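You operate a simulated robot arm through the tools that you are given. There is no shell and no other tool. Be economical: measure what you need, move in short steps, check, and stop when the job is done.

You are at the controls of a simulated two-armed robot. One attempt, no reset.

Task
Nest both bowls in the large pan, lid on, handle folded over it.
Fine: medium bowl in the pan, small bowl in the medium one.

It is judged by the outcome, as a careful person would: the job done as asked, and still so three seconds after it is handed in. It fails if anything else is knocked over, pushed out of place, dropped, spilled or broken. A push-on lid holds only when it is set on centred and level and pressed home; a screw cap is set on level and turned clockwise until tight.

Robot
Two 7-joint arms with fingered hands on one trunk, on a base that drives. Base frame: it is fixed to the floor where the robot stands at the start and does not move with it; the origin is under the middle of the robot, x ahead of it, y to its left, z up; the surface under the hand at the start is at about z = 0.88. Units: m, rad, N and s.
The left shoulder is at the start at [0.07, 0.157, 1.289], the right one opposite. With the tool pointing down near the work surface each hand reaches from about 0.3 to 0.9 m from the robot's upright axis, wherever it stands, measured 20 degrees to its own side. Places, roughly: pan handle [0.3, -0.4, 1]. Payload 5 kg a hand.
The TCP of each hand is the grasp point between the finger pads, 0.031 m short of the fingertips. In the tool frame z runs along the fingers and y along their closing line. Largest opening 0.156 m; the body of the gripper starts 0.088 m behind the TCP. The gripper is a hand of 4 fingers: y runs from the thumb to the fingers, the wrist lies at [0, 0, -0.249] in the tool frame, and closing takes about 1.5 s.
Orientation is told as [roll, pitch, yaw] about the base's x, y, z axes, in that order, counted from this pose: with the fingers straight down and closing along the base's y, the tool's x points along the base's -x, its y along +y and its z along -z.

Tools
- The arms move only by the tool drive_tool. It takes "left_deltas", "right_deltas" or both (then of equal length, played together; a hand with none holds still); each is a list of rows, each a list of 6 numbers: the shift along the tool's x, y, z in m, then the turn, a rotation vector about the tool's x, y, z in rad. In form: [[x, y, z, ax, ay, az], ...]. A call has 1 to 12 rows; each row shifts and turns the commanded pose from where the row before left it, along the tool's axes as they then stand. "left_jaw" and "right_jaw" are, for a hand that has rows, the gripper command, from -1 (shut) to 1 (fully open), values between in proportion, set as the call begins (left out, the last holds). Rows are played at 5 a second. More than 0.05 m and 0.15 rad between two rows, or a gripper value outside its range, and nothing of the call is played. Where a pose cannot be reached the arm comes as near as it can. A force on the tool above 40 N (or 10 N above the force at the start of the call, whichever is more), or a blocked arm, ends the call early, and 0.2 s more pass. Each finger travels about 0.108 m/s and halts on what it meets, pressing with about 25 N; the grip force reading is that of the motor and also rises with nothing between the fingers. The clock runs only during rows and for 0.2 s after the last one: add rows that do not move to give the fingers time. It gives the time, the measured TCP pose, the force on the tool (base axes), the opening and the grip force at its end, in the units of the frame above (readings bear some noise), with the torque about the TCP (base axes, N m) and any sound that the robot's microphone picked up.
- Cameras (640 x 400 px; columns grow to the right, rows downward): "scene" is now at [0.088, -0.0614, 1.5025]; the picture's right is [-0.69, -0.72, -0.00], its down [-0.48, 0.46, -0.74] and it looks along [0.54, -0.52, -0.67] (base axes); focal length 214 px, centre (320, 200). "left" rides on the left gripper at [-0.072, 0.002, -0.111] in its tool frame; the picture's right is [-0.02, -1.00, 0.00], its down [0.84, -0.02, -0.54] and it looks along [0.54, -0.01, 0.84] (tool axes); focal length 234 px, centre (320, 200). "right" rides on the right gripper at [0.072, 0.002, -0.111] in its tool frame; the picture's right is [-0.02, 1.00, 0.00], its down [-0.84, -0.02, -0.54] and it looks along [-0.54, -0.01, 0.84] (tool axes); focal length 234 px, centre (320, 200).
- get_image(camera): a new picture of that camera. No time passes.
- lift_body(by): slides the trunk up (or, below 0, down) by that many m; the arms and the scene camera ride with it, the base frame stays. It gives what a move gives, with no picture.
- steer(legs): drives the robot by 1 to 6 legs, each [ahead, turn to the left] in m and rad, along the robot's own axes; the way and the turn of a leg run together, so that a leg with both is an arc; at most 1.5 m and 3.142 rad a leg. The arms and the cameras ride along, it lands a little off, and it stops where it bumps. It gives what a move gives.
- set_fingers(finger1, finger2, finger3, thumb_bend, hand): sets how far each is bent, from 0 (flat) to 1 (curled in); at 0.3 the hand is open as for a grip, at 0.7 the pads meet at the TCP. One left out holds its place. A second passes; each finger stops where it meets its share of the squeeze, and holds until it gets a number again. A gripper value or a shape takes the hand back. It gives what a move gives, with no picture; readings hold the bend of each and the force on the fingers (four entries, about 0 where the hand has none), thumb and palm.
- hand_shape(shape, hand): the hand has 4 fingers and takes this shape, open, in about a second: jaw (thumb against the fingers, like two jaws); tri (thumb and two fingers); tip (a fingertip pinch); poke (one finger out to press); point (the index stretched); flat (the hand flat); cup (the hand cupped); fist (a fist). The gripper value then closes the fingers along that shape, each until it touches; the sizes above hold for jaw. It gives what a move gives, with no picture.
- aim_head(pan, tilt): turns the head with the scene camera to pan (to the left, within 1.501 rad either way) and tilt (down, from -0.506 to 1.204), counted from straight ahead of the robot. It gives what a move gives.
- point_at(camera, pixels): for up to 12 pixels [column, row] of the newest picture of that camera ("zoom" is the newest enlarged one), the place [x, y, z] in the base frame of the surface seen there, good to about 0.002 m, but the place of the scene camera against the robot may be out by one fixed shift of up to 0.025 m in any direction. No time passes.
- inspect(camera, box): a new picture of the part [left, top, right, bottom] of that camera's present view, enlarged. No time passes.
- sign_off(): hands the job in; it is judged then, once.

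Work in short steps. Measure before you move; look again where a grasp or a placing could have gone wrong, and mend it. You have 80 turns and 62 pictures in all, those below and enlarged ones among them. Open the grippers and draw the arms clear of the work before you hand the job in, unless the task says otherwise; then end with one line.

The tools are called after ">>>" as name(argument=value, ...) on one line, values as JSON. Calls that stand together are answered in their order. drive_tool: Moves the arms, as the interface text tells. Its arguments: {"type":"object","properties":{"left_deltas":{"type":"array","items":{"type":"array","items":{"type":"number"}}},"left_jaw":{"type":"number"},"right_deltas":{"type":"array","items":{"type":"array","items":{"type":"number"}}},"right_jaw":{"type":"number"}},"required":[]} The other tools are called the same way: lift_body (by) slides the trunk up or down; hand_shape (shape, hand) gives the hand a shape; set_fingers (finger1, finger2, finger3, thumb_bend, hand) moves the fingers one by one; steer (legs) drives the base; aim_head (pan, tilt) turns the head that bears the scene camera; get_image (camera) takes a picture; point_at (camera, pixels) gives the place of the surface under pixels of a picture; inspect (camera, box) takes an enlarged picture of a part of a camera's view; sign_off () hands the job in.

At the start:

```text
time: 0.0
left_eef_pos: [0.5298, -0.0674, 1.3062]
left_ee_rot: [0.0, 0.001, 0.0]
left_ft_force: [-0.2, 0.7, 1.0]
left_wrist_torque: [-0.04, 0.0, 0.01]
left_opening: 0.1559
left_finger_force: 0.1
left_shape: jaw
left_bend: [0.3, 0.3, 0.3, 0.3]
left_finger forces: [0.1, 0.0, 0.0, 0.0, 0.1, 0.0]
right_eef_pos: [0.3253, -0.4233, 1.3624]
right_ee_rot: [-0.001, 0.0, -0.001]
right_ft_force: [-0.6, -0.5, -0.8]
right_wrist_torque: [0.01, 0.0, -0.01]
right_opening: 0.1559
right_finger_force: 0.0
right_shape: jaw
right_bend: [0.3, 0.3, 0.3, 0.3]
right_finger forces: [0.1, 0.1, 0.1, 0.0, 0.0, 0.0]
trunk travel left (down, up): [-0.675, 0.265]
robot x, y, heading: [-0.0027, -0.0059, 0.0]
head pan, tilt: [-0.766, 0.73]
```

scene: 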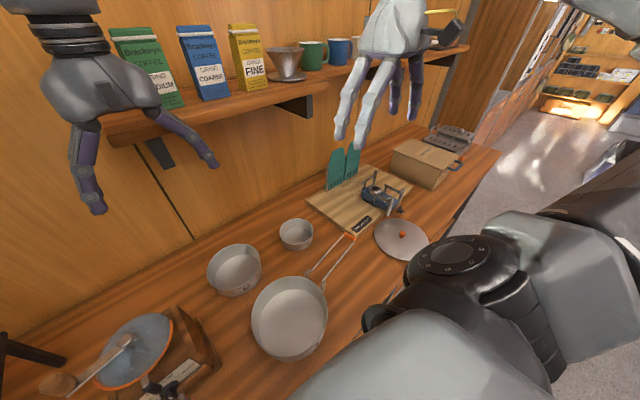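
right: 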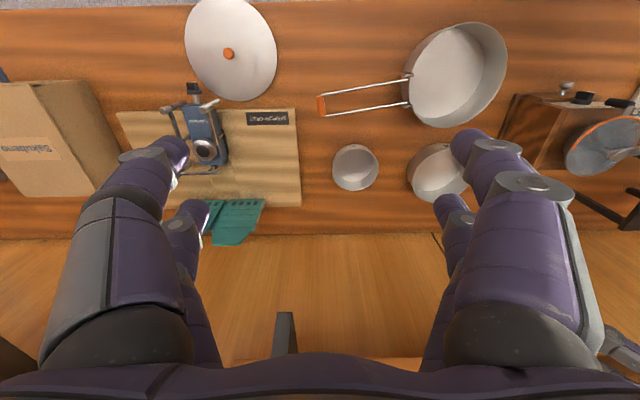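
left: 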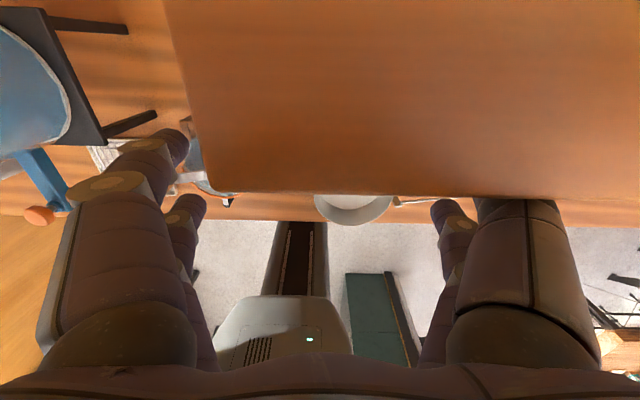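

The scene shows the pan (~290,318), medium bowl (~235,270), small bowl (~296,235), lid (~402,240), and pan handle to (352,236). I measure these first.

>>> point_at(camera="scene", pixels=[[290, 320], [253, 320], [327, 318], [290, 278], [235, 275], [208, 268], [262, 262], [296, 237], [279, 232], [313, 236], [402, 235], [352, 236]])

>>> point_at(camera="right", pixels=[[455, 75], [505, 50], [440, 175], [355, 170], [355, 145], [378, 168], [333, 165], [229, 53], [230, 20], [275, 60], [321, 106], [407, 103]])

>>> inspect(camera="scene", box=[190, 180, 450, 370])

```text
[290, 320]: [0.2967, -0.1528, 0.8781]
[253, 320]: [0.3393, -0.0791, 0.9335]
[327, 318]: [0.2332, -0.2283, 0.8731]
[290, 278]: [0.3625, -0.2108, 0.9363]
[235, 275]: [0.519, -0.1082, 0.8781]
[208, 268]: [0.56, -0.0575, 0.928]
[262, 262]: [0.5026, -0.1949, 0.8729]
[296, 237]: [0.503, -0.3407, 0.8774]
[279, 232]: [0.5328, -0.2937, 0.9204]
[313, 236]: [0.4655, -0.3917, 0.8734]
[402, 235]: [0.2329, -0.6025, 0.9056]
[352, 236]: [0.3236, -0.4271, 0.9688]
```

```text
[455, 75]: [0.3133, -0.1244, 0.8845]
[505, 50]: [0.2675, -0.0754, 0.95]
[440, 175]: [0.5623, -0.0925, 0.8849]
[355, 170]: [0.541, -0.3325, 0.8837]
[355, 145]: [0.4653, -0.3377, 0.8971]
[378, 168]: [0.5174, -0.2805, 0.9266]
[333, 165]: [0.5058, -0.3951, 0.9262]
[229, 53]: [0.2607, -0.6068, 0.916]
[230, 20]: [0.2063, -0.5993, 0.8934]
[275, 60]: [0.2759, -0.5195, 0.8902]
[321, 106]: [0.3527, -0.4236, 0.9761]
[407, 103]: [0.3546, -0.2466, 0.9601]
```

```text
2.11 times, centred on (320, 275) of scene
```

zoom: 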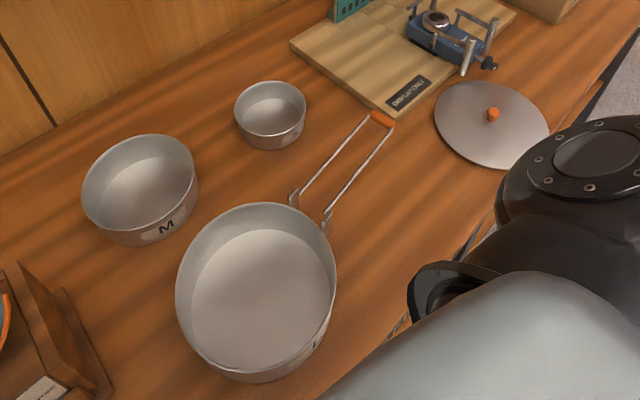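

The wrist camera reads about +0.025 m in x against the scene camera. I take an enlarged right-camera view for accurate rims and handle.

>>> inspect(camera="right", box=[300, 10, 520, 210])

```text
2.00 times, centred on (410, 110) of right
```

zoom: 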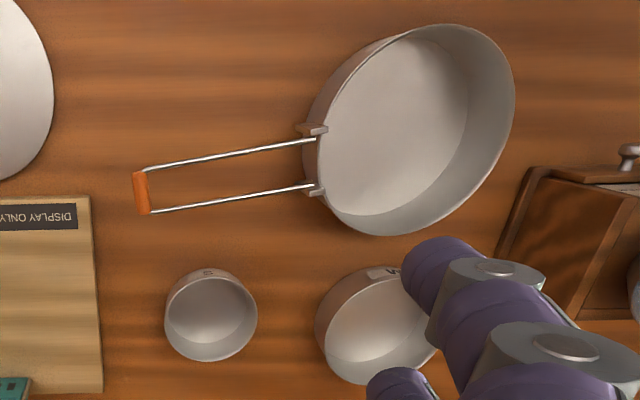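

I pick rim pixels of pan, small bowl and handle on the enlarged picture.

>>> point_at(camera="zoom", pixels=[[440, 28], [512, 90], [485, 177], [400, 233], [335, 210], [318, 130], [312, 187], [140, 175], [142, 212], [212, 358], [168, 315], [254, 315]])

>>> point_at(camera="zoom", pixels=[[400, 180], [210, 330], [380, 340], [330, 370], [322, 335], [370, 275], [362, 383], [348, 50], [322, 95], [142, 193], [210, 274], [180, 285]])

```text
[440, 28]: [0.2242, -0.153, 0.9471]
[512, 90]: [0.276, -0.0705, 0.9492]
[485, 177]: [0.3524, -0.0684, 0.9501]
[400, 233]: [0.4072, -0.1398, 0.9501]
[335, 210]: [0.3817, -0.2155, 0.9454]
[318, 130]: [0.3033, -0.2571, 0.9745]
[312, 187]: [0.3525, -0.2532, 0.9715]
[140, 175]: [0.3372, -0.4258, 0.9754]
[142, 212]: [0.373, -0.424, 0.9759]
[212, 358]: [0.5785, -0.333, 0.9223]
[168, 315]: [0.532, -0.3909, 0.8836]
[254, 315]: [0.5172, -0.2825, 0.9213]
```

```text
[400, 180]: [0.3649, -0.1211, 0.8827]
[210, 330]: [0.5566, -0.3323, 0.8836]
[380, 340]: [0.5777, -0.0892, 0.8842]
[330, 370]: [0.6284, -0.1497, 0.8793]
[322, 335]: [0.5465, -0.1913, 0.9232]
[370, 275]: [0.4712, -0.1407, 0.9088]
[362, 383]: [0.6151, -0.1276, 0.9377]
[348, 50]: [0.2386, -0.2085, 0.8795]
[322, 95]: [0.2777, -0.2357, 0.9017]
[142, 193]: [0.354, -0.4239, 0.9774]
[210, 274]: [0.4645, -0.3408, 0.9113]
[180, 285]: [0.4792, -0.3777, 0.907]
```

Pan centre is about (0.317,-0.152) R 0.092 rim z 0.95; M about (0.54,-0.112); S about (0.52,-0.337) R 0.056 rim z 0.925. I check the shelf edge, since it may hang above the bowls, and the lid geometry.

>>> point_at(camera="scene", pixels=[[130, 128], [210, 111], [290, 92], [330, 82], [285, 108], [430, 55], [402, 234], [427, 243], [377, 240], [400, 220], [403, 258], [340, 180]])

>>> inspect(camera="right", box=[160, 0, 320, 120])

```text
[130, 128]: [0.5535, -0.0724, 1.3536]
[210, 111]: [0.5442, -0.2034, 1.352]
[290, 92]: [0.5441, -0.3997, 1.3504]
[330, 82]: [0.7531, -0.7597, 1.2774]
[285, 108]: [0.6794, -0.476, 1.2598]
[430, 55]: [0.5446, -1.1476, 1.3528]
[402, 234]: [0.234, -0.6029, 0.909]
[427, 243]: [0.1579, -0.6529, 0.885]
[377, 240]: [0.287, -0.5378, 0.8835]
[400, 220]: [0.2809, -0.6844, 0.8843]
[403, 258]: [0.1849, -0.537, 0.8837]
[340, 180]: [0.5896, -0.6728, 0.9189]
```

```text
3.33 times, centred on (240, 60) of right
```

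zoom: 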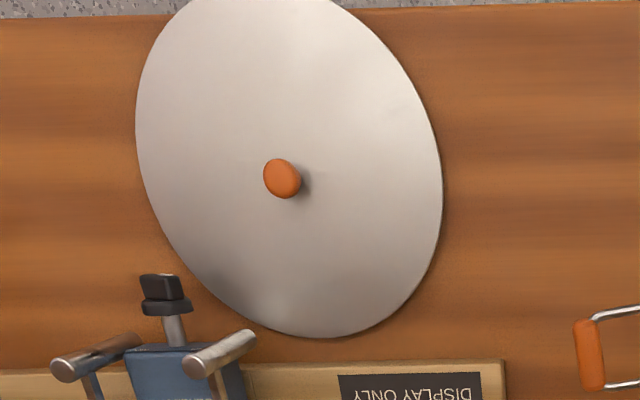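

Shelf front edge is x≈0.57, z≈1.36 so it's clear of low work. I measure the lid edge and knob.

>>> point_at(camera="zoom", pixels=[[280, 176], [282, 195], [266, 176], [298, 180], [320, 334], [438, 200], [140, 130], [200, 270], [370, 40], [310, 205], [240, 180], [410, 100]])

>>> steer(legs=[[-0.13, 0]])

```text
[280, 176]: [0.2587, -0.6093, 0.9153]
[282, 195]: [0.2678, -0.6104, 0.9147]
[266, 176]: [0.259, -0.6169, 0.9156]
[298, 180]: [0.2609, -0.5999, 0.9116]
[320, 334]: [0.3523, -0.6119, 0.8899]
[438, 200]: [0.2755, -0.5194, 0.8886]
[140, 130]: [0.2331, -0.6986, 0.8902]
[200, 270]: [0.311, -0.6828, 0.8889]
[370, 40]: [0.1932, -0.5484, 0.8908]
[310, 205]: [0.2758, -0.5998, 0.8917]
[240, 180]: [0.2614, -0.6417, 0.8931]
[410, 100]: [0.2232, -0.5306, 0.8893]
```

```text
time: 1.3
left_eef_pos: [0.4022, -0.0659, 1.3045]
left_ee_rot: [0.0, 0.003, 0.005]
left_ft_force: [-0.1, 0.6, -0.5]
left_wrist_torque: [0.03, 0.03, 0.0]
left_opening: 0.1562
left_finger_force: 0.1
left_shape: jaw
left_bend: [0.3, 0.3, 0.3, 0.3]
left_finger forces: [0.1, 0.0, 0.0, 0.0, 0.0, 0.1]
right_eef_pos: [0.1976, -0.423, 1.3602]
right_ee_rot: [0.001, 0.004, 0.005]
right_ft_force: [-0.2, -0.6, 0.6]
right_wrist_torque: [-0.04, 0.06, 0.01]
right_opening: 0.1559
right_finger_force: 0.0
right_shape: jaw
right_bend: [0.3, 0.3, 0.3, 0.3]
right_finger forces: [0.0, 0.0, 0.0, 0.1, 0.0, 0.0]
trunk travel left (down, up): [-0.675, 0.265]
robot x, y, heading: [-0.1287, 0.0, 0.001]
head pan, tilt: [-0.766, 0.73]
```

Lid R≈0.092, knob at (0.260,-0.609), top z 0.916. I turn the right hand to yaw -90° (thumb toward the robot, fingers away) and take the left hand out to the left.

>>> drive_tool(right_deltas=[[0, 0, 0, 0, 0, 0.143], [0, 0, 0, 0, 0, 0.143], [0, 0, 0, 0, 0, 0.143], [0, 0, 0, 0, 0, 0.143], [0, 0, 0, 0, 0, 0.143], [0, 0, 0, 0, 0, 0.143], [0, 0, 0, 0, 0, 0.143], [0, 0, 0, 0, 0, 0.143], [0, 0, 0, 0, 0, 0.143], [0, 0, 0, 0, 0, 0.143], [0, 0, 0, 0, 0, 0.143]], left_deltas=[[0.01, 0.04, 0, 0, 0, 0], [0.01, 0.04, 0, 0, 0, 0], [0.01, 0.04, 0, 0, 0, 0], [0.01, 0.04, 0, 0, 0, 0], [0.01, 0.04, 0, 0, 0, 0], [0.01, 0.04, 0, 0, 0, 0], [0.01, 0.04, 0, 0, 0, 0], [0.01, 0.04, 0, 0, 0, 0], [0.01, 0.04, 0, 0, 0, 0], [0, 0.04, 0, 0, 0, 0], [0, 0, 0, 0, 0, 0]])

```text
time: 3.7
left_eef_pos: [0.3083, 0.3316, 1.3039]
left_ee_rot: [0.001, -0.001, 0.005]
left_ft_force: [0.8, -0.1, 0.3]
left_wrist_torque: [0.05, 0.03, -0.02]
left_opening: 0.156
left_finger_force: 0.0
left_shape: jaw
left_bend: [0.3, 0.3, 0.3, 0.3]
left_finger forces: [0.1, 0.1, 0.0, 0.1, 0.1, 0.0]
right_eef_pos: [0.1997, -0.4434, 1.3629]
right_ee_rot: [0.0, 0.005, -1.559]
right_ft_force: [0.6, 0.6, -1.4]
right_wrist_torque: [0.05, 0.02, -0.02]
right_opening: 0.156
right_finger_force: 0.0
right_shape: jaw
right_bend: [0.3, 0.3, 0.3, 0.3]
right_finger forces: [0.0, 0.0, 0.1, 0.0, 0.1, 0.0]
right hand out of reach, approached as far as the arm can: row 11
trunk travel left (down, up): [-0.675, 0.265]
robot x, y, heading: [-0.1307, 0.0014, 0.003]
head pan, tilt: [-0.766, 0.73]
```

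Reached. Now move above M's near rim staying high, then look.

>>> drive_tool(right_deltas=[[0.041, 0.026, 0.015, 0, 0, 0], [0.041, 0.026, 0.015, 0, 0, 0], [0.041, 0.026, 0.015, 0, 0, 0], [0.041, 0.026, 0.015, 0, 0, 0], [0.041, 0.026, 0.015, 0, 0, 0], [0.041, 0.026, 0.015, 0, 0, 0], [0.041, 0.026, 0.015, 0, 0, 0], [0.041, 0.026, 0.015, 0, 0, 0], [0, 0.026, 0.015, 0, 0, 0], [0, 0.026, 0.015, 0, 0, 0]])

>>> get_image(camera="right")

>>> get_image(camera="scene")

```text
refused: row 1 steps farther than a row can; nothing moved
```

```text
55 pictures are left
```

right: 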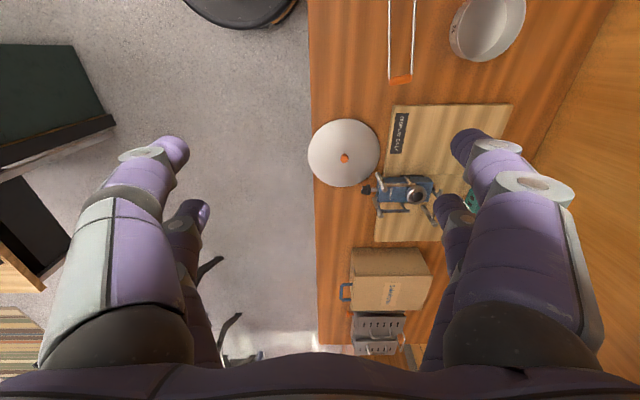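

```text
54 pictures are left
```

scene: 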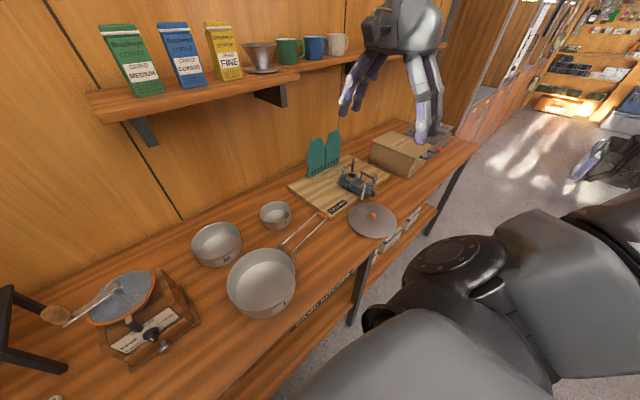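

The row was too long; I use smaller steps.

>>> drive_tool(right_deltas=[[0.033, 0.025, 0.015, 0, 0, 0], [0.033, 0.025, 0.015, 0, 0, 0], [0.033, 0.025, 0.015, 0, 0, 0], [0.033, 0.025, 0.015, 0, 0, 0], [0.033, 0.025, 0.015, 0, 0, 0], [0.033, 0.025, 0.015, 0, 0, 0], [0.033, 0.025, 0.015, 0, 0, 0], [0.033, 0.025, 0.015, 0, 0, 0], [0.033, 0.025, 0.015, 0, 0, 0], [0.033, 0.025, 0.015, 0, 0, 0]])

>>> get_image(camera="right")

```text
time: 5.9
left_eef_pos: [0.3104, 0.3336, 1.3024]
left_ee_rot: [0.0, 0.003, 0.006]
left_ft_force: [0.6, -0.6, 0.0]
left_wrist_torque: [-0.03, 0.06, 0.0]
left_opening: 0.1562
left_finger_force: 0.1
left_shape: jaw
left_bend: [0.3, 0.3, 0.3, 0.3]
left_finger forces: [0.1, 0.1, 0.0, 0.1, 0.0, 0.0]
right_eef_pos: [0.4715, -0.4182, 1.2128]
right_ee_rot: [-0.002, 0.017, -1.55]
right_ft_force: [0.1, 0.1, 0.8]
right_wrist_torque: [0.0, 0.03, 0.01]
right_opening: 0.1559
right_finger_force: 0.1
right_shape: jaw
right_bend: [0.3, 0.3, 0.3, 0.3]
right_finger forces: [0.0, 0.0, 0.0, 0.1, 0.0, 0.1]
right hand out of reach, approached as far as the arm can: row 1, 2, 3, 4, 5, 6, 7, 8, 9, 10
trunk travel left (down, up): [-0.675, 0.265]
robot x, y, heading: [-0.1294, -0.0009, 0.006]
head pan, tilt: [-0.766, 0.73]
```

```text
53 pictures are left
```

right: 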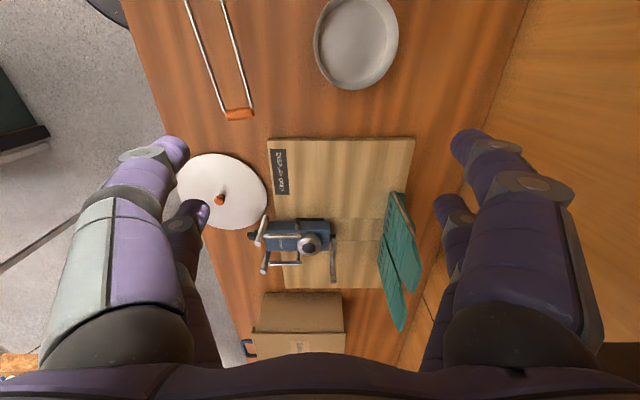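

The right arm cannot hold yaw -90° toward the left (stuck at y=-0.418). I bring it back, and use the left hand at yaw -90° instead.

>>> drive_tool(right_deltas=[[-0.033, -0.025, -0.015, 0, 0, 0], [-0.033, -0.025, -0.015, 0, 0, 0], [-0.033, -0.025, -0.015, 0, 0, 0], [-0.033, -0.025, -0.015, 0, 0, 0], [-0.033, -0.025, -0.015, 0, 0, 0], [-0.033, -0.025, -0.015, 0, 0, 0], [-0.033, -0.025, -0.015, 0, 0, 0], [-0.033, -0.025, -0.015, 0, 0, 0], [-0.033, -0.025, -0.015, 0, 0, 0], [-0.033, -0.025, -0.015, 0, 0, 0], [0, 0, 0, 0, 0, 0]], left_deltas=[[0, 0, 0, 0, 0, 0.143], [0, 0, 0, 0, 0, 0.143], [0, 0, 0, 0, 0, 0.143], [0, 0, 0, 0, 0, 0.143], [0, 0, 0, 0, 0, 0.143], [0, 0, 0, 0, 0, 0.143], [0, 0, 0, 0, 0, 0.143], [0, 0, 0, 0, 0, 0.143], [0, 0, 0, 0, 0, 0.143], [0, 0, 0, 0, 0, 0.143], [0, 0, 0, 0, 0, 0.143]])

>>> drive_tool(right_deltas=[[0, 0, 0, 0, 0, -0.143], [0, 0, 0, 0, 0, -0.143], [0, 0, 0, 0, 0, -0.143], [0, 0, 0, 0, 0, -0.143], [0, 0, 0, 0, 0, -0.143], [0, 0, 0, 0, 0, -0.143], [0, 0, 0, 0, 0, -0.143], [0, 0, 0, 0, 0, -0.143], [0, 0, 0, 0, 0, -0.143], [0, 0, 0, 0, 0, -0.143], [0, 0, 0, 0, 0, -0.143]])

```text
time: 8.3
left_eef_pos: [0.3095, 0.335, 1.305]
left_ee_rot: [-0.001, 0.0, -1.569]
left_ft_force: [0.3, -0.2, -0.5]
left_wrist_torque: [-0.01, 0.02, 0.02]
left_opening: 0.156
left_finger_force: 0.1
left_shape: jaw
left_bend: [0.3, 0.3, 0.3, 0.3]
left_finger forces: [0.0, 0.1, 0.0, 0.0, 0.0, 0.0]
right_eef_pos: [0.2215, -0.7503, 1.3642]
right_ee_rot: [-0.002, 0.0, -1.566]
right_ft_force: [0.5, 0.3, 0.4]
right_wrist_torque: [-0.01, 0.03, 0.02]
right_opening: 0.1557
right_finger_force: 0.0
right_shape: jaw
right_bend: [0.3, 0.3, 0.3, 0.3]
right_finger forces: [0.0, 0.0, 0.0, 0.0, 0.1, 0.1]
trunk travel left (down, up): [-0.675, 0.265]
robot x, y, heading: [-0.1306, -0.003, 0.002]
head pan, tilt: [-0.766, 0.73]
```

```text
time: 10.7
left_eef_pos: [0.3105, 0.3341, 1.3055]
left_ee_rot: [0.001, 0.001, -1.569]
left_ft_force: [0.2, 0.3, 0.3]
left_wrist_torque: [0.01, -0.03, -0.01]
left_opening: 0.1559
left_finger_force: 0.2
left_shape: jaw
left_bend: [0.3, 0.3, 0.3, 0.3]
left_finger forces: [0.0, 0.1, 0.0, 0.0, 0.0, 0.0]
right_eef_pos: [0.2217, -0.7494, 1.3632]
right_ee_rot: [0.001, 0.002, 0.006]
right_ft_force: [0.5, -0.1, 0.5]
right_wrist_torque: [0.01, -0.01, 0.0]
right_opening: 0.1558
right_finger_force: 0.0
right_shape: jaw
right_bend: [0.3, 0.3, 0.3, 0.3]
right_finger forces: [0.0, 0.1, 0.0, 0.0, 0.0, 0.0]
trunk travel left (down, up): [-0.675, 0.265]
robot x, y, heading: [-0.1302, -0.0037, 0.003]
head pan, tilt: [-0.766, 0.73]
```

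Left is at yaw -90°. Move it toward above M's near rim at z≈1.15.

>>> drive_tool(left_deltas=[[-0.0405, 0.0139, 0.0141, 0, 0, 0], [-0.0405, 0.0139, 0.0141, 0, 0, 0], [-0.0405, 0.0139, 0.0141, 0, 0, 0], [-0.0405, 0.0139, 0.0141, 0, 0, 0], [-0.0405, 0.0139, 0.0141, 0, 0, 0], [-0.0405, 0.0139, 0.0141, 0, 0, 0], [-0.0405, 0.0139, 0.0141, 0, 0, 0], [-0.0405, 0.0139, 0.0141, 0, 0, 0], [-0.0405, 0.0139, 0.0141, 0, 0, 0], [-0.0405, 0.0139, 0.0141, 0, 0, 0], [-0.0405, 0.0139, 0.0141, 0, 0, 0]])

>>> get_image(camera="left")

>>> get_image(camera="scene")

```text
time: 13.1
left_eef_pos: [0.4654, -0.1109, 1.1505]
left_ee_rot: [0.0, 0.002, -1.566]
left_ft_force: [1.0, -0.7, -0.5]
left_wrist_torque: [0.05, -0.01, -0.04]
left_opening: 0.1558
left_finger_force: 0.0
left_shape: jaw
left_bend: [0.3, 0.3, 0.3, 0.3]
left_finger forces: [0.1, 0.1, 0.0, 0.0, 0.0, 0.1]
right_eef_pos: [0.2211, -0.7534, 1.3621]
right_ee_rot: [0.001, 0.002, 0.005]
right_ft_force: [-0.4, -0.6, 0.6]
right_wrist_torque: [0.07, -0.01, -0.01]
right_opening: 0.156
right_finger_force: 0.1
right_shape: jaw
right_bend: [0.3, 0.3, 0.3, 0.3]
right_finger forces: [0.0, 0.0, 0.0, 0.0, 0.0, 0.0]
trunk travel left (down, up): [-0.675, 0.265]
robot x, y, heading: [-0.1322, -0.005, 0.008]
head pan, tilt: [-0.766, 0.73]
```

```text
52 pictures are left
```

left: 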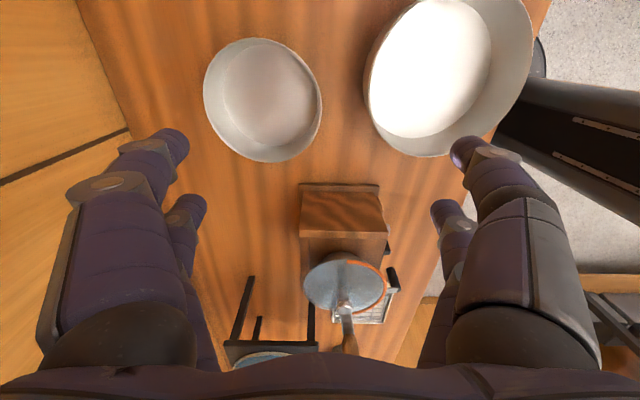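

```text
51 pictures are left
```

scene: 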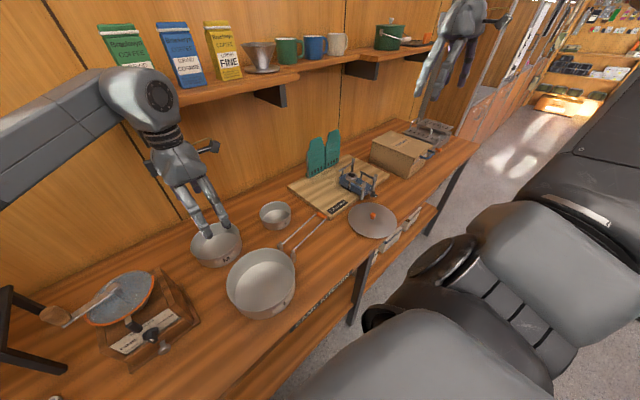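

The left camera sees M (centre ≈262,100) and the pan (≈450,75). I measure the rims.

>>> point_at(camera="left", pixels=[[206, 92], [240, 42], [300, 66], [319, 105], [290, 155], [235, 148], [265, 160], [265, 100], [368, 95], [395, 142], [440, 156], [529, 60]])

>>> inspect(camera="left", box=[190, 20, 350, 180])

```text
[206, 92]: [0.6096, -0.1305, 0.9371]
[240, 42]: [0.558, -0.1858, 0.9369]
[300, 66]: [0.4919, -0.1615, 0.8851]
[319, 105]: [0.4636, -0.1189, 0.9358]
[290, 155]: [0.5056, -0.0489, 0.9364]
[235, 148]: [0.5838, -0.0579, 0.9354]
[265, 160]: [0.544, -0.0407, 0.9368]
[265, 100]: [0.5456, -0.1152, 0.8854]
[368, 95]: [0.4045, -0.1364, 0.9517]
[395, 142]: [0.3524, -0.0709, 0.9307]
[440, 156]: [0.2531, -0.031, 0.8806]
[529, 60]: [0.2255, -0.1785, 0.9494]
```

```text
2.50 times, centred on (270, 100) of left
```

zoom: 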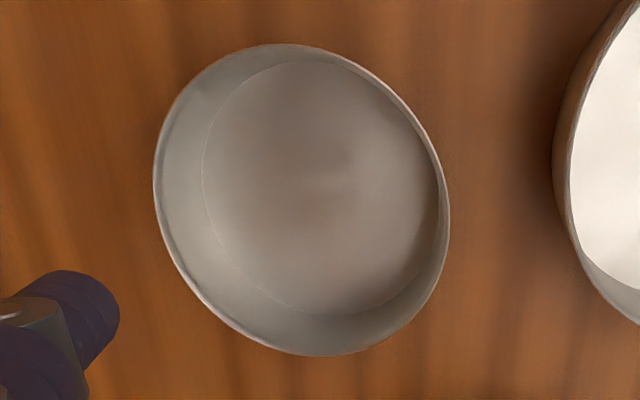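

M centre is (0.538,-0.115), R 0.074, rim z 0.937; the gap in the pan is ~16 mm. I part-close the left hand to ~0.07 m (so the thumb clears the pan) and descend to just above the rim.

>>> drive_tool(left_deltas=[[0, 0, 0, 0, 0, 0], [0, 0, 0, 0, 0, 0], [0, 0, 0, 0, 0, 0], [-0.002, 0, 0.04, 0, 0, 0], [-0.002, 0, 0.04, 0, 0, 0], [0, 0, 0.04, 0, 0, 0], [0, 0, 0.02, 0, 0, 0]], left_jaw=-0.1)

>>> get_image(camera="left")

>>> inspect(camera="scene", box=[150, 160, 330, 320])

```text
time: 14.7
left_eef_pos: [0.4657, -0.1131, 1.0113]
left_ee_rot: [-0.002, 0.001, -1.569]
left_ft_force: [-0.9, 0.6, -0.3]
left_wrist_torque: [0.03, 0.01, -0.03]
left_opening: 0.071
left_finger_force: 0.0
left_shape: jaw
left_bend: [0.73, 0.73, 0.73, 0.7]
left_finger forces: [0.1, 0.0, 0.1, 0.0, 0.1, 0.0]
right_eef_pos: [0.2209, -0.7504, 1.3628]
right_ee_rot: [0.0, 0.0, 0.006]
right_ft_force: [-0.1, -0.5, 0.6]
right_wrist_torque: [-0.02, 0.0, 0.03]
right_opening: 0.156
right_finger_force: 0.0
right_shape: jaw
right_bend: [0.3, 0.3, 0.3, 0.3]
right_finger forces: [0.0, 0.0, 0.0, 0.0, 0.0, 0.1]
trunk travel left (down, up): [-0.675, 0.265]
robot x, y, heading: [-0.1268, 0.0037, 0.006]
head pan, tilt: [-0.766, 0.73]
```

```text
49 pictures are left
```

left: 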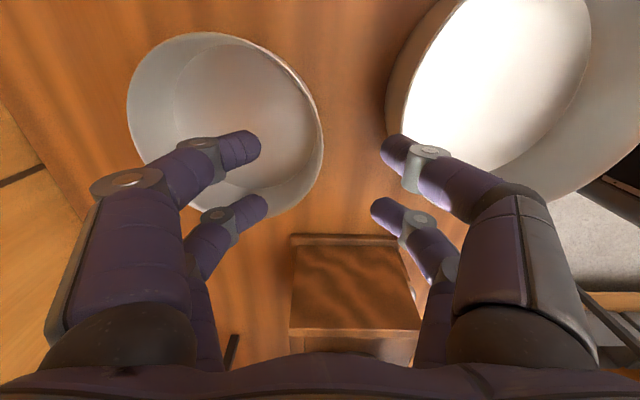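

```text
2.50 times, centred on (240, 240) of scene
```

zoom: 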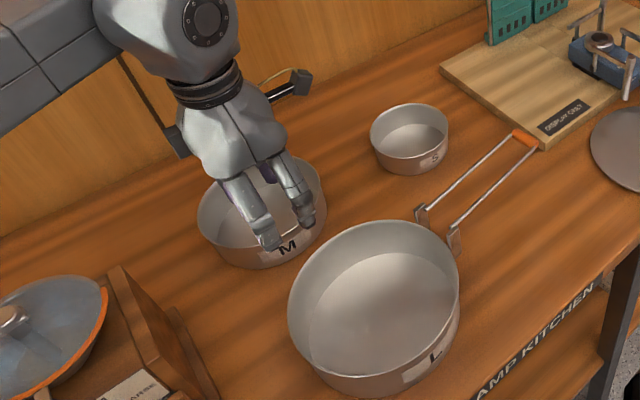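

Both jaws consist of two fingers each, straddling the rim. I check the fingertip positions against the rim.

>>> point_at(camera="left", pixels=[[250, 145], [260, 204], [388, 148], [378, 208], [322, 140], [321, 165], [316, 110]])

```text
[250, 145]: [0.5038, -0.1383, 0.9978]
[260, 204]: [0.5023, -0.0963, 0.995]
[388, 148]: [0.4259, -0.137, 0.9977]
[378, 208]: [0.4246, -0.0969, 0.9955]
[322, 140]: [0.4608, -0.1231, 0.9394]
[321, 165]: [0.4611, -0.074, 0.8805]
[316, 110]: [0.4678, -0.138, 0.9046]
```

Fingers straddle the rim symmetrically (x 0.425/0.503, y -0.137/-0.097). Descend to z≈0.934 and close.

>>> drive_tool(left_deltas=[[0, 0, 0.03, 0, 0, 0], [0, 0, 0.03, 0, 0, 0], [0, 0, 0.017, 0, 0, 0], [0, 0, 0, 0, 0, 0]])

>>> drive_tool(left_deltas=[[0, 0, 0, 0, 0, 0], [0, 0, 0, 0, 0, 0], [0, 0, 0, 0, 0, 0], [0, 0, 0, 0, 0, 0], [0, 0, 0, 0, 0, 0], [0, 0, 0, 0, 0, 0]], left_jaw=-1)

>>> get_image(camera="left")

```text
time: 15.7
left_eef_pos: [0.4645, -0.1149, 0.9315]
left_ee_rot: [0.0, 0.001, -1.568]
left_ft_force: [0.3, 0.6, 1.5]
left_wrist_torque: [0.0, 0.04, 0.0]
left_opening: 0.0699
left_finger_force: 0.0
left_shape: jaw
left_bend: [0.73, 0.73, 0.73, 0.7]
left_finger forces: [0.0, 0.1, 0.0, 0.0, 0.4, 0.1]
right_eef_pos: [0.2213, -0.7501, 1.3637]
right_ee_rot: [0.0, -0.001, 0.005]
right_ft_force: [0.6, 0.3, -0.4]
right_wrist_torque: [-0.03, -0.02, -0.01]
right_opening: 0.1557
right_finger_force: 0.1
right_shape: jaw
right_bend: [0.3, 0.3, 0.3, 0.3]
right_finger forces: [0.0, 0.0, 0.0, 0.0, 0.0, 0.0]
trunk travel left (down, up): [-0.675, 0.265]
robot x, y, heading: [-0.1306, 0.0019, -0.001]
head pan, tilt: [-0.766, 0.73]
```

```text
time: 17.1
left_eef_pos: [0.4638, -0.1137, 0.9319]
left_ee_rot: [0.001, 0.001, -1.568]
left_ft_force: [-1.1, -0.3, -0.2]
left_wrist_torque: [0.0, -0.02, -0.01]
left_opening: 0.0001
left_finger_force: 25.8
left_shape: jaw
left_bend: [0.72, 0.71, 0.7, 0.69]
left_finger forces: [22.1, 21.9, 22.2, 0.0, 20.9, 0.0]
right_eef_pos: [0.2197, -0.7496, 1.3618]
right_ee_rot: [-0.001, -0.002, 0.005]
right_ft_force: [0.2, 0.0, -0.3]
right_wrist_torque: [-0.02, -0.01, 0.04]
right_opening: 0.1559
right_finger_force: 0.0
right_shape: jaw
right_bend: [0.3, 0.3, 0.3, 0.3]
right_finger forces: [0.1, 0.1, 0.0, 0.0, 0.1, 0.0]
trunk travel left (down, up): [-0.675, 0.265]
robot x, y, heading: [-0.1309, -0.0003, 0.001]
head pan, tilt: [-0.766, 0.73]
```

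```text
47 pictures are left
```

left: 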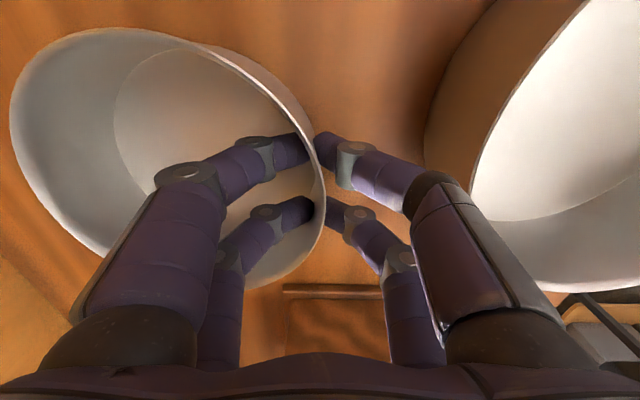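

M is gripped. Lift it 0.08 m and check.

>>> drive_tool(left_deltas=[[0, 0, -0.01, 0, 0, 0], [0, 0, -0.02, 0, 0, 0], [0, 0, -0.03, 0, 0, 0], [0, 0, -0.03, 0, 0, 0], [0, 0, 0, 0, 0, 0]])

>>> get_image(camera="left")

>>> inspect(camera="scene", box=[150, 160, 330, 320])

```text
time: 18.3
left_eef_pos: [0.4634, -0.1124, 1.0206]
left_ee_rot: [-0.002, 0.0, -1.568]
left_ft_force: [0.4, 0.0, -1.6]
left_wrist_torque: [0.01, 0.13, -0.03]
left_opening: 0.0
left_finger_force: 24.7
left_shape: jaw
left_bend: [0.72, 0.71, 0.7, 0.69]
left_finger forces: [23.5, 23.7, 23.6, 0.0, 22.3, 0.1]
right_eef_pos: [0.2209, -0.7496, 1.3624]
right_ee_rot: [0.0, -0.001, 0.007]
right_ft_force: [-0.1, 0.5, 1.3]
right_wrist_torque: [-0.01, 0.02, 0.0]
right_opening: 0.1559
right_finger_force: 0.1
right_shape: jaw
right_bend: [0.3, 0.3, 0.3, 0.3]
right_finger forces: [0.0, 0.1, 0.0, 0.1, 0.0, 0.0]
trunk travel left (down, up): [-0.675, 0.265]
robot x, y, heading: [-0.1352, -0.0006, 0.003]
head pan, tilt: [-0.766, 0.73]
```

```text
46 pictures are left
```

left: 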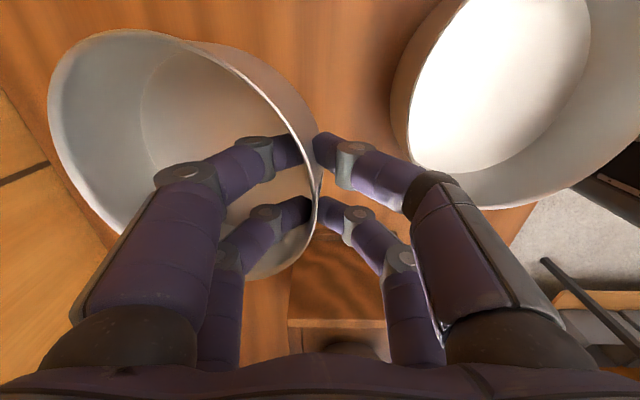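

```text
2.50 times, centred on (240, 240) of scene
```

zoom: 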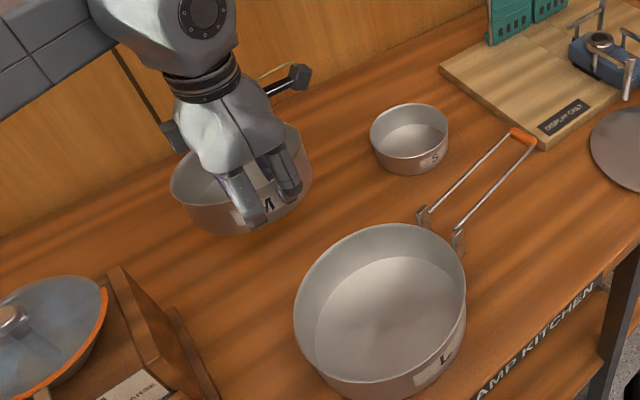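

Bowl lifted with some possible sag of the far side; I measure its rim.

>>> point_at(camera="left", pixels=[[52, 105], [130, 33], [80, 175], [317, 175], [302, 140], [75, 60], [240, 60], [160, 80]])

```text
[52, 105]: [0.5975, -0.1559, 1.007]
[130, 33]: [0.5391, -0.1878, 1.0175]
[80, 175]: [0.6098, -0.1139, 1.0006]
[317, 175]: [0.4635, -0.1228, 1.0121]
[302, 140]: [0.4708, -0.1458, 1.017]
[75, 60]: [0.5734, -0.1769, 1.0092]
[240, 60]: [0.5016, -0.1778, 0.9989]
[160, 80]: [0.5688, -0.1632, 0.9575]
```

The far side sags ~0.15 rad; acceptable, it will level on the pan floor. Raise 0.04 and carry over the pan, aiming bowl centre (0.322,-0.1525).

>>> drive_tool(left_deltas=[[0, 0, -0.02, 0, 0, 0], [0, 0, -0.02, 0, 0, 0], [-0.0065, -0.036, 0, 0, 0, 0], [-0.0065, -0.036, 0, 0, 0, 0], [-0.0065, -0.036, 0, 0, 0, 0], [-0.0065, -0.036, 0, 0, 0, 0], [-0.0065, -0.036, 0, 0, 0, 0], [-0.0065, -0.035, 0, 0, 0, 0], [0, 0, 0, 0, 0, 0]])

>>> get_image(camera="left")

>>> inspect(camera="scene", box=[180, 180, 360, 340])

```text
time: 20.3
left_eef_pos: [0.248, -0.1531, 1.0617]
left_ee_rot: [-0.002, 0.0, -1.567]
left_ft_force: [0.7, -0.3, -1.7]
left_wrist_torque: [0.02, 0.18, 0.01]
left_opening: 0.0
left_finger_force: 25.1
left_shape: jaw
left_bend: [0.72, 0.71, 0.7, 0.69]
left_finger forces: [23.9, 24.0, 23.5, 0.0, 22.5, 0.0]
right_eef_pos: [0.2204, -0.7497, 1.3632]
right_ee_rot: [-0.001, 0.0, 0.005]
right_ft_force: [0.2, -0.7, -0.2]
right_wrist_torque: [-0.01, 0.03, 0.02]
right_opening: 0.156
right_finger_force: 0.1
right_shape: jaw
right_bend: [0.3, 0.3, 0.3, 0.3]
right_finger forces: [0.1, 0.0, 0.0, 0.1, 0.1, 0.1]
trunk travel left (down, up): [-0.675, 0.265]
robot x, y, heading: [-0.1325, -0.0022, -0.001]
head pan, tilt: [-0.766, 0.73]
```

```text
44 pictures are left
```

left: 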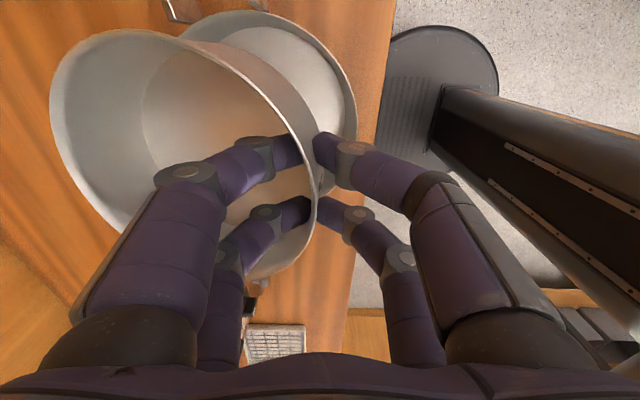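

```text
2.50 times, centred on (270, 260) of scene
```

zoom: 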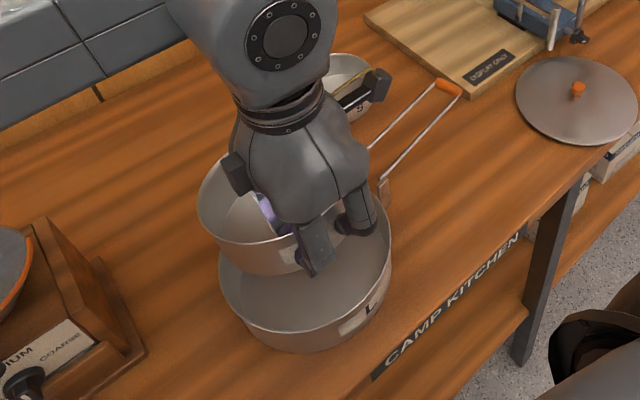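

Over the pan; I verify bowl rim versus pan rim.

>>> point_at(camera="left", pixels=[[54, 105], [130, 33], [80, 175], [312, 215], [302, 140], [250, 14], [325, 45], [354, 100], [315, 100]])

```text
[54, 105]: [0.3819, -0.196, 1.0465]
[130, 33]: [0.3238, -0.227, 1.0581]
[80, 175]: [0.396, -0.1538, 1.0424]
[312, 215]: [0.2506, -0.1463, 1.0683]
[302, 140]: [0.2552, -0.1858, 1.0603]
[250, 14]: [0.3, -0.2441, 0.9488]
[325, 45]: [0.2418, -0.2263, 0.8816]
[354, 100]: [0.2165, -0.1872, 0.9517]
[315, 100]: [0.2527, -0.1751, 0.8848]
```

Bowl is centred within the pan. Descend 0.09.

>>> drive_tool(left_deltas=[[0, 0, 0.03, 0, 0, 0], [0, 0, 0.03, 0, 0, 0], [0, 0, 0.02, 0, 0, 0], [0, 0, 0.01, 0, 0, 0], [0, 0, 0, 0, 0, 0]])

>>> get_image(camera="left")

```text
time: 21.5
left_eef_pos: [0.2488, -0.1533, 0.9724]
left_ee_rot: [-0.001, 0.0, -1.568]
left_ft_force: [-0.7, -1.7, -1.3]
left_wrist_torque: [-0.02, 0.12, -0.04]
left_opening: 0.0001
left_finger_force: 24.5
left_shape: jaw
left_bend: [0.72, 0.71, 0.7, 0.69]
left_finger forces: [23.3, 23.9, 23.3, 0.0, 22.8, 0.0]
right_eef_pos: [0.2206, -0.7503, 1.3629]
right_ee_rot: [0.002, 0.001, 0.005]
right_ft_force: [0.7, 0.0, 0.2]
right_wrist_torque: [0.0, 0.0, 0.02]
right_opening: 0.1561
right_finger_force: 0.0
right_shape: jaw
right_bend: [0.3, 0.3, 0.3, 0.3]
right_finger forces: [0.0, 0.0, 0.0, 0.0, 0.0, 0.1]
trunk travel left (down, up): [-0.675, 0.265]
robot x, y, heading: [-0.1283, -0.0044, -0.001]
head pan, tilt: [-0.766, 0.73]
```

```text
42 pictures are left
```

left: 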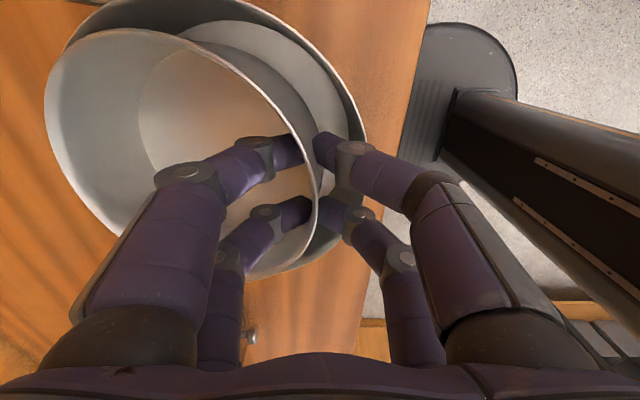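

Inside the pan, no contact yet. Continue down in small steps.

>>> drive_tool(left_deltas=[[0, 0, 0.006, 0, 0, 0], [0, 0, 0.005, 0, 0, 0], [0, 0, 0.005, 0, 0, 0], [0, 0, 0.004, 0, 0, 0], [0, 0, 0, 0, 0, 0]])

>>> get_image(camera="left")

```text
time: 22.3
left_eef_pos: [0.2482, -0.1537, 0.9668]
left_ee_rot: [0.0, -0.006, -1.565]
left_ft_force: [-3.7, 7.2, 27.9]
left_wrist_torque: [0.87, 0.91, -0.01]
left_opening: 0.0
left_finger_force: 25.2
left_shape: jaw
left_bend: [0.72, 0.71, 0.7, 0.69]
left_finger forces: [24.3, 24.6, 82.7, 0.1, 23.0, 0.0]
right_eef_pos: [0.2183, -0.7494, 1.3637]
right_ee_rot: [0.0, 0.0, 0.007]
right_ft_force: [1.4, 0.3, 0.0]
right_wrist_torque: [0.01, 0.02, -0.02]
right_opening: 0.156
right_finger_force: 0.0
right_shape: jaw
right_bend: [0.3, 0.3, 0.3, 0.3]
right_finger forces: [0.0, 0.1, 0.0, 0.0, 0.1, 0.0]
trunk travel left (down, up): [-0.675, 0.265]
robot x, y, heading: [-0.1307, -0.0044, 0.006]
head pan, tilt: [-0.766, 0.73]
stopped in row 3 (left hand): the force on the tool passed its limit at 45 N (the readings are from after the stop); the commanded pose is now the measured one
```

```text
41 pictures are left
```

left: 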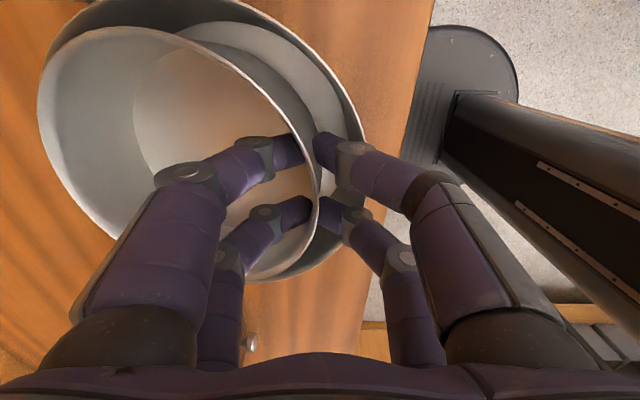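

An outer finger (force ~83 N on finger 3) has met the pan's near rim because it flares out. I back off 5 mm, shift 5 mm away from the rim, and lean the hand over the bowl so the outer finger stands steeper.

>>> drive_tool(left_deltas=[[0, 0.002, -0.005, 0, 0, 0], [0, 0.003, 0, 0, 0, 0], [0, 0, 0, 0.1, 0, 0], [0, 0, 0, 0.1, 0, 0], [0, 0, 0, 0.1, 0, 0], [0, 0, 0, 0, 0, 0]])

>>> get_image(camera="left")

```text
time: 23.7
left_eef_pos: [0.2548, -0.1555, 0.9673]
left_ee_rot: [-0.3, -0.005, -1.567]
left_ft_force: [0.4, -0.7, -0.9]
left_wrist_torque: [0.01, -0.2, 0.01]
left_opening: 0.0
left_finger_force: 24.7
left_shape: jaw
left_bend: [0.72, 0.71, 0.7, 0.69]
left_finger forces: [25.2, 24.5, 23.4, 0.0, 22.6, 0.1]
right_eef_pos: [0.2198, -0.7502, 1.3636]
right_ee_rot: [0.0, 0.002, 0.005]
right_ft_force: [0.6, 0.1, -0.4]
right_wrist_torque: [-0.03, 0.02, -0.04]
right_opening: 0.1559
right_finger_force: 0.1
right_shape: jaw
right_bend: [0.3, 0.3, 0.3, 0.3]
right_finger forces: [0.1, 0.0, 0.1, 0.0, 0.0, 0.1]
trunk travel left (down, up): [-0.675, 0.265]
robot x, y, heading: [-0.1313, -0.0042, 0.001]
head pan, tilt: [-0.766, 0.73]
```

```text
40 pictures are left
```

left: 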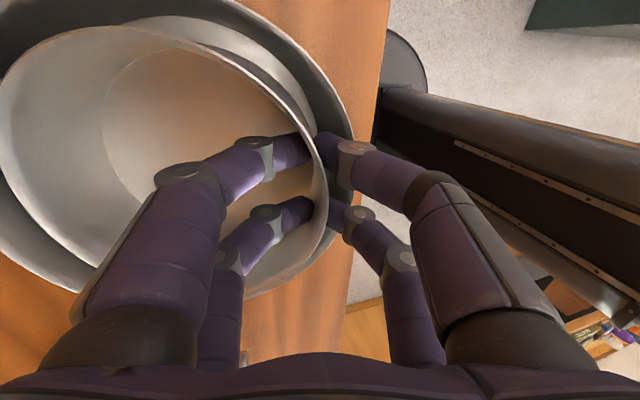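

The hand leaned 0.3 rad and the bowl stayed put. Lower vertically while leaning slightly more.

>>> drive_tool(left_deltas=[[0, 0.0012, 0.0038, 0.05, 0, 0], [0, 0.0014, 0.0038, 0.05, 0, 0], [0, 0.0016, 0.0037, 0.05, 0, 0], [0, 0.0018, 0.0036, 0.05, 0, 0], [0, 0, 0, 0, 0, 0]])

>>> get_image(camera="left")

```text
time: 24.9
left_eef_pos: [0.2533, -0.1559, 0.9517]
left_ee_rot: [-0.499, -0.006, -1.564]
left_ft_force: [6.4, -3.2, 14.3]
left_wrist_torque: [0.12, -0.9, -0.1]
left_opening: 0.0001
left_finger_force: 25.4
left_shape: jaw
left_bend: [0.72, 0.71, 0.7, 0.7]
left_finger forces: [31.8, 34.4, 42.7, 0.1, 28.5, 0.0]
right_eef_pos: [0.2204, -0.7499, 1.3628]
right_ee_rot: [0.001, 0.0, 0.005]
right_ft_force: [0.2, 0.8, 0.0]
right_wrist_torque: [-0.03, 0.01, 0.02]
right_opening: 0.1558
right_finger_force: 0.1
right_shape: jaw
right_bend: [0.3, 0.3, 0.3, 0.3]
right_finger forces: [0.0, 0.0, 0.0, 0.0, 0.0, 0.0]
trunk travel left (down, up): [-0.675, 0.265]
robot x, y, heading: [-0.1272, 0.0002, 0.011]
head pan, tilt: [-0.766, 0.73]
```

```text
39 pictures are left
```

left: 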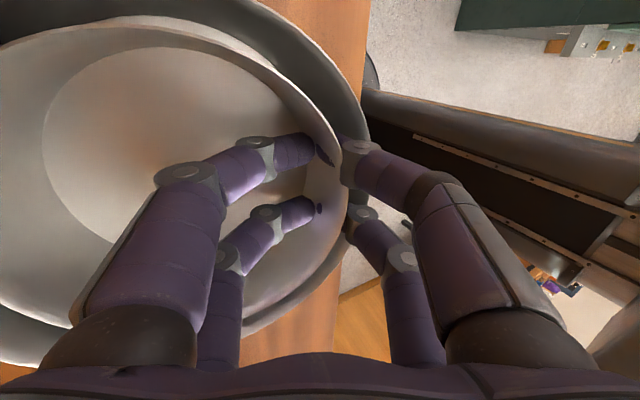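

Contact now, 14 N. I measure the bowl rim and pan floor to see how far from seated it is.

>>> point_at(camera="left", pixels=[[130, 22], [230, 40], [300, 95], [340, 150], [8, 300], [150, 150], [330, 60], [200, 5]])

>>> inspect(camera="scene", box=[180, 180, 360, 340])

```text
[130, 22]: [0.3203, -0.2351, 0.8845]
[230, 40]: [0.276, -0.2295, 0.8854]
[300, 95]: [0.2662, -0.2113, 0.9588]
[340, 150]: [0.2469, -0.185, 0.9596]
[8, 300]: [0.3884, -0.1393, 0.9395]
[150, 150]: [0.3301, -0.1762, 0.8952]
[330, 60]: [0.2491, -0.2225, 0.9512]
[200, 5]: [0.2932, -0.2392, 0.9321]
```

```text
2.50 times, centred on (270, 260) of scene
```

zoom: 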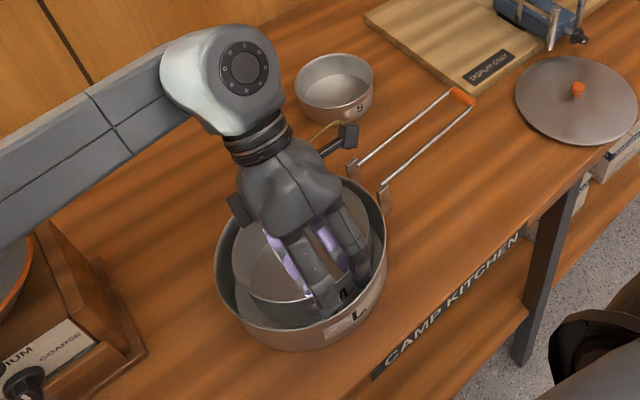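

Far side is seated (rim 0.94); near side is still ~20 mm up. Continue leaning and lowering with a slight push away.

>>> drive_tool(left_deltas=[[0, 0.003, -0.001, 0.05, 0, 0], [0, 0.003, 0.0035, 0.06, 0, 0], [0, 0.003, 0.0035, 0.06, 0, 0], [0, 0.003, 0.0035, 0.06, 0, 0], [0, 0, 0, 0, 0, 0]])

>>> get_image(camera="left")

```text
time: 26.1
left_eef_pos: [0.2591, -0.1548, 0.9372]
left_ee_rot: [-0.727, -0.008, -1.565]
left_ft_force: [13.0, 2.5, 33.7]
left_wrist_torque: [-0.02, -3.01, -0.03]
left_opening: 0.0014
left_finger_force: 25.2
left_shape: jaw
left_bend: [0.75, 0.74, 0.7, 0.64]
left_finger forces: [59.0, 50.6, 33.2, 0.1, 87.2, 0.0]
right_eef_pos: [0.2195, -0.7485, 1.3643]
right_ee_rot: [0.0, 0.0, 0.005]
right_ft_force: [-0.5, -0.7, -0.1]
right_wrist_torque: [0.02, -0.01, -0.05]
right_opening: 0.156
right_finger_force: 0.0
right_shape: jaw
right_bend: [0.3, 0.3, 0.3, 0.3]
right_finger forces: [0.0, 0.0, 0.0, 0.1, 0.0, 0.0]
trunk travel left (down, up): [-0.675, 0.265]
robot x, y, heading: [-0.1321, -0.0021, 0.006]
head pan, tilt: [-0.766, 0.73]
```

```text
37 pictures are left
```

left: 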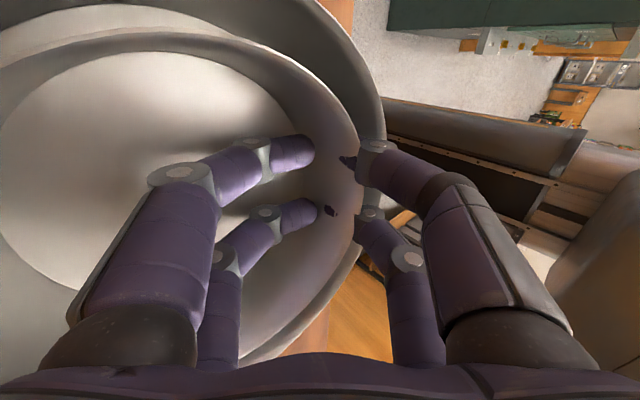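

Forces have risen, inner finger is near the floor. I check rim height before releasing.

>>> point_at(camera="left", pixels=[[320, 90], [350, 140], [357, 230], [200, 38], [100, 35], [375, 100], [300, 20], [150, 150]])

```text
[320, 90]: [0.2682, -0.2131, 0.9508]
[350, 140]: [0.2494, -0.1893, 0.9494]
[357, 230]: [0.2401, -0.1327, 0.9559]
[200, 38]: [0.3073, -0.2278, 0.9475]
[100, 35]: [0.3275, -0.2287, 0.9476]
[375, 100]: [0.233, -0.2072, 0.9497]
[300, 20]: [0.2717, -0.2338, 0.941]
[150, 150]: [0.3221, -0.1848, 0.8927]
```

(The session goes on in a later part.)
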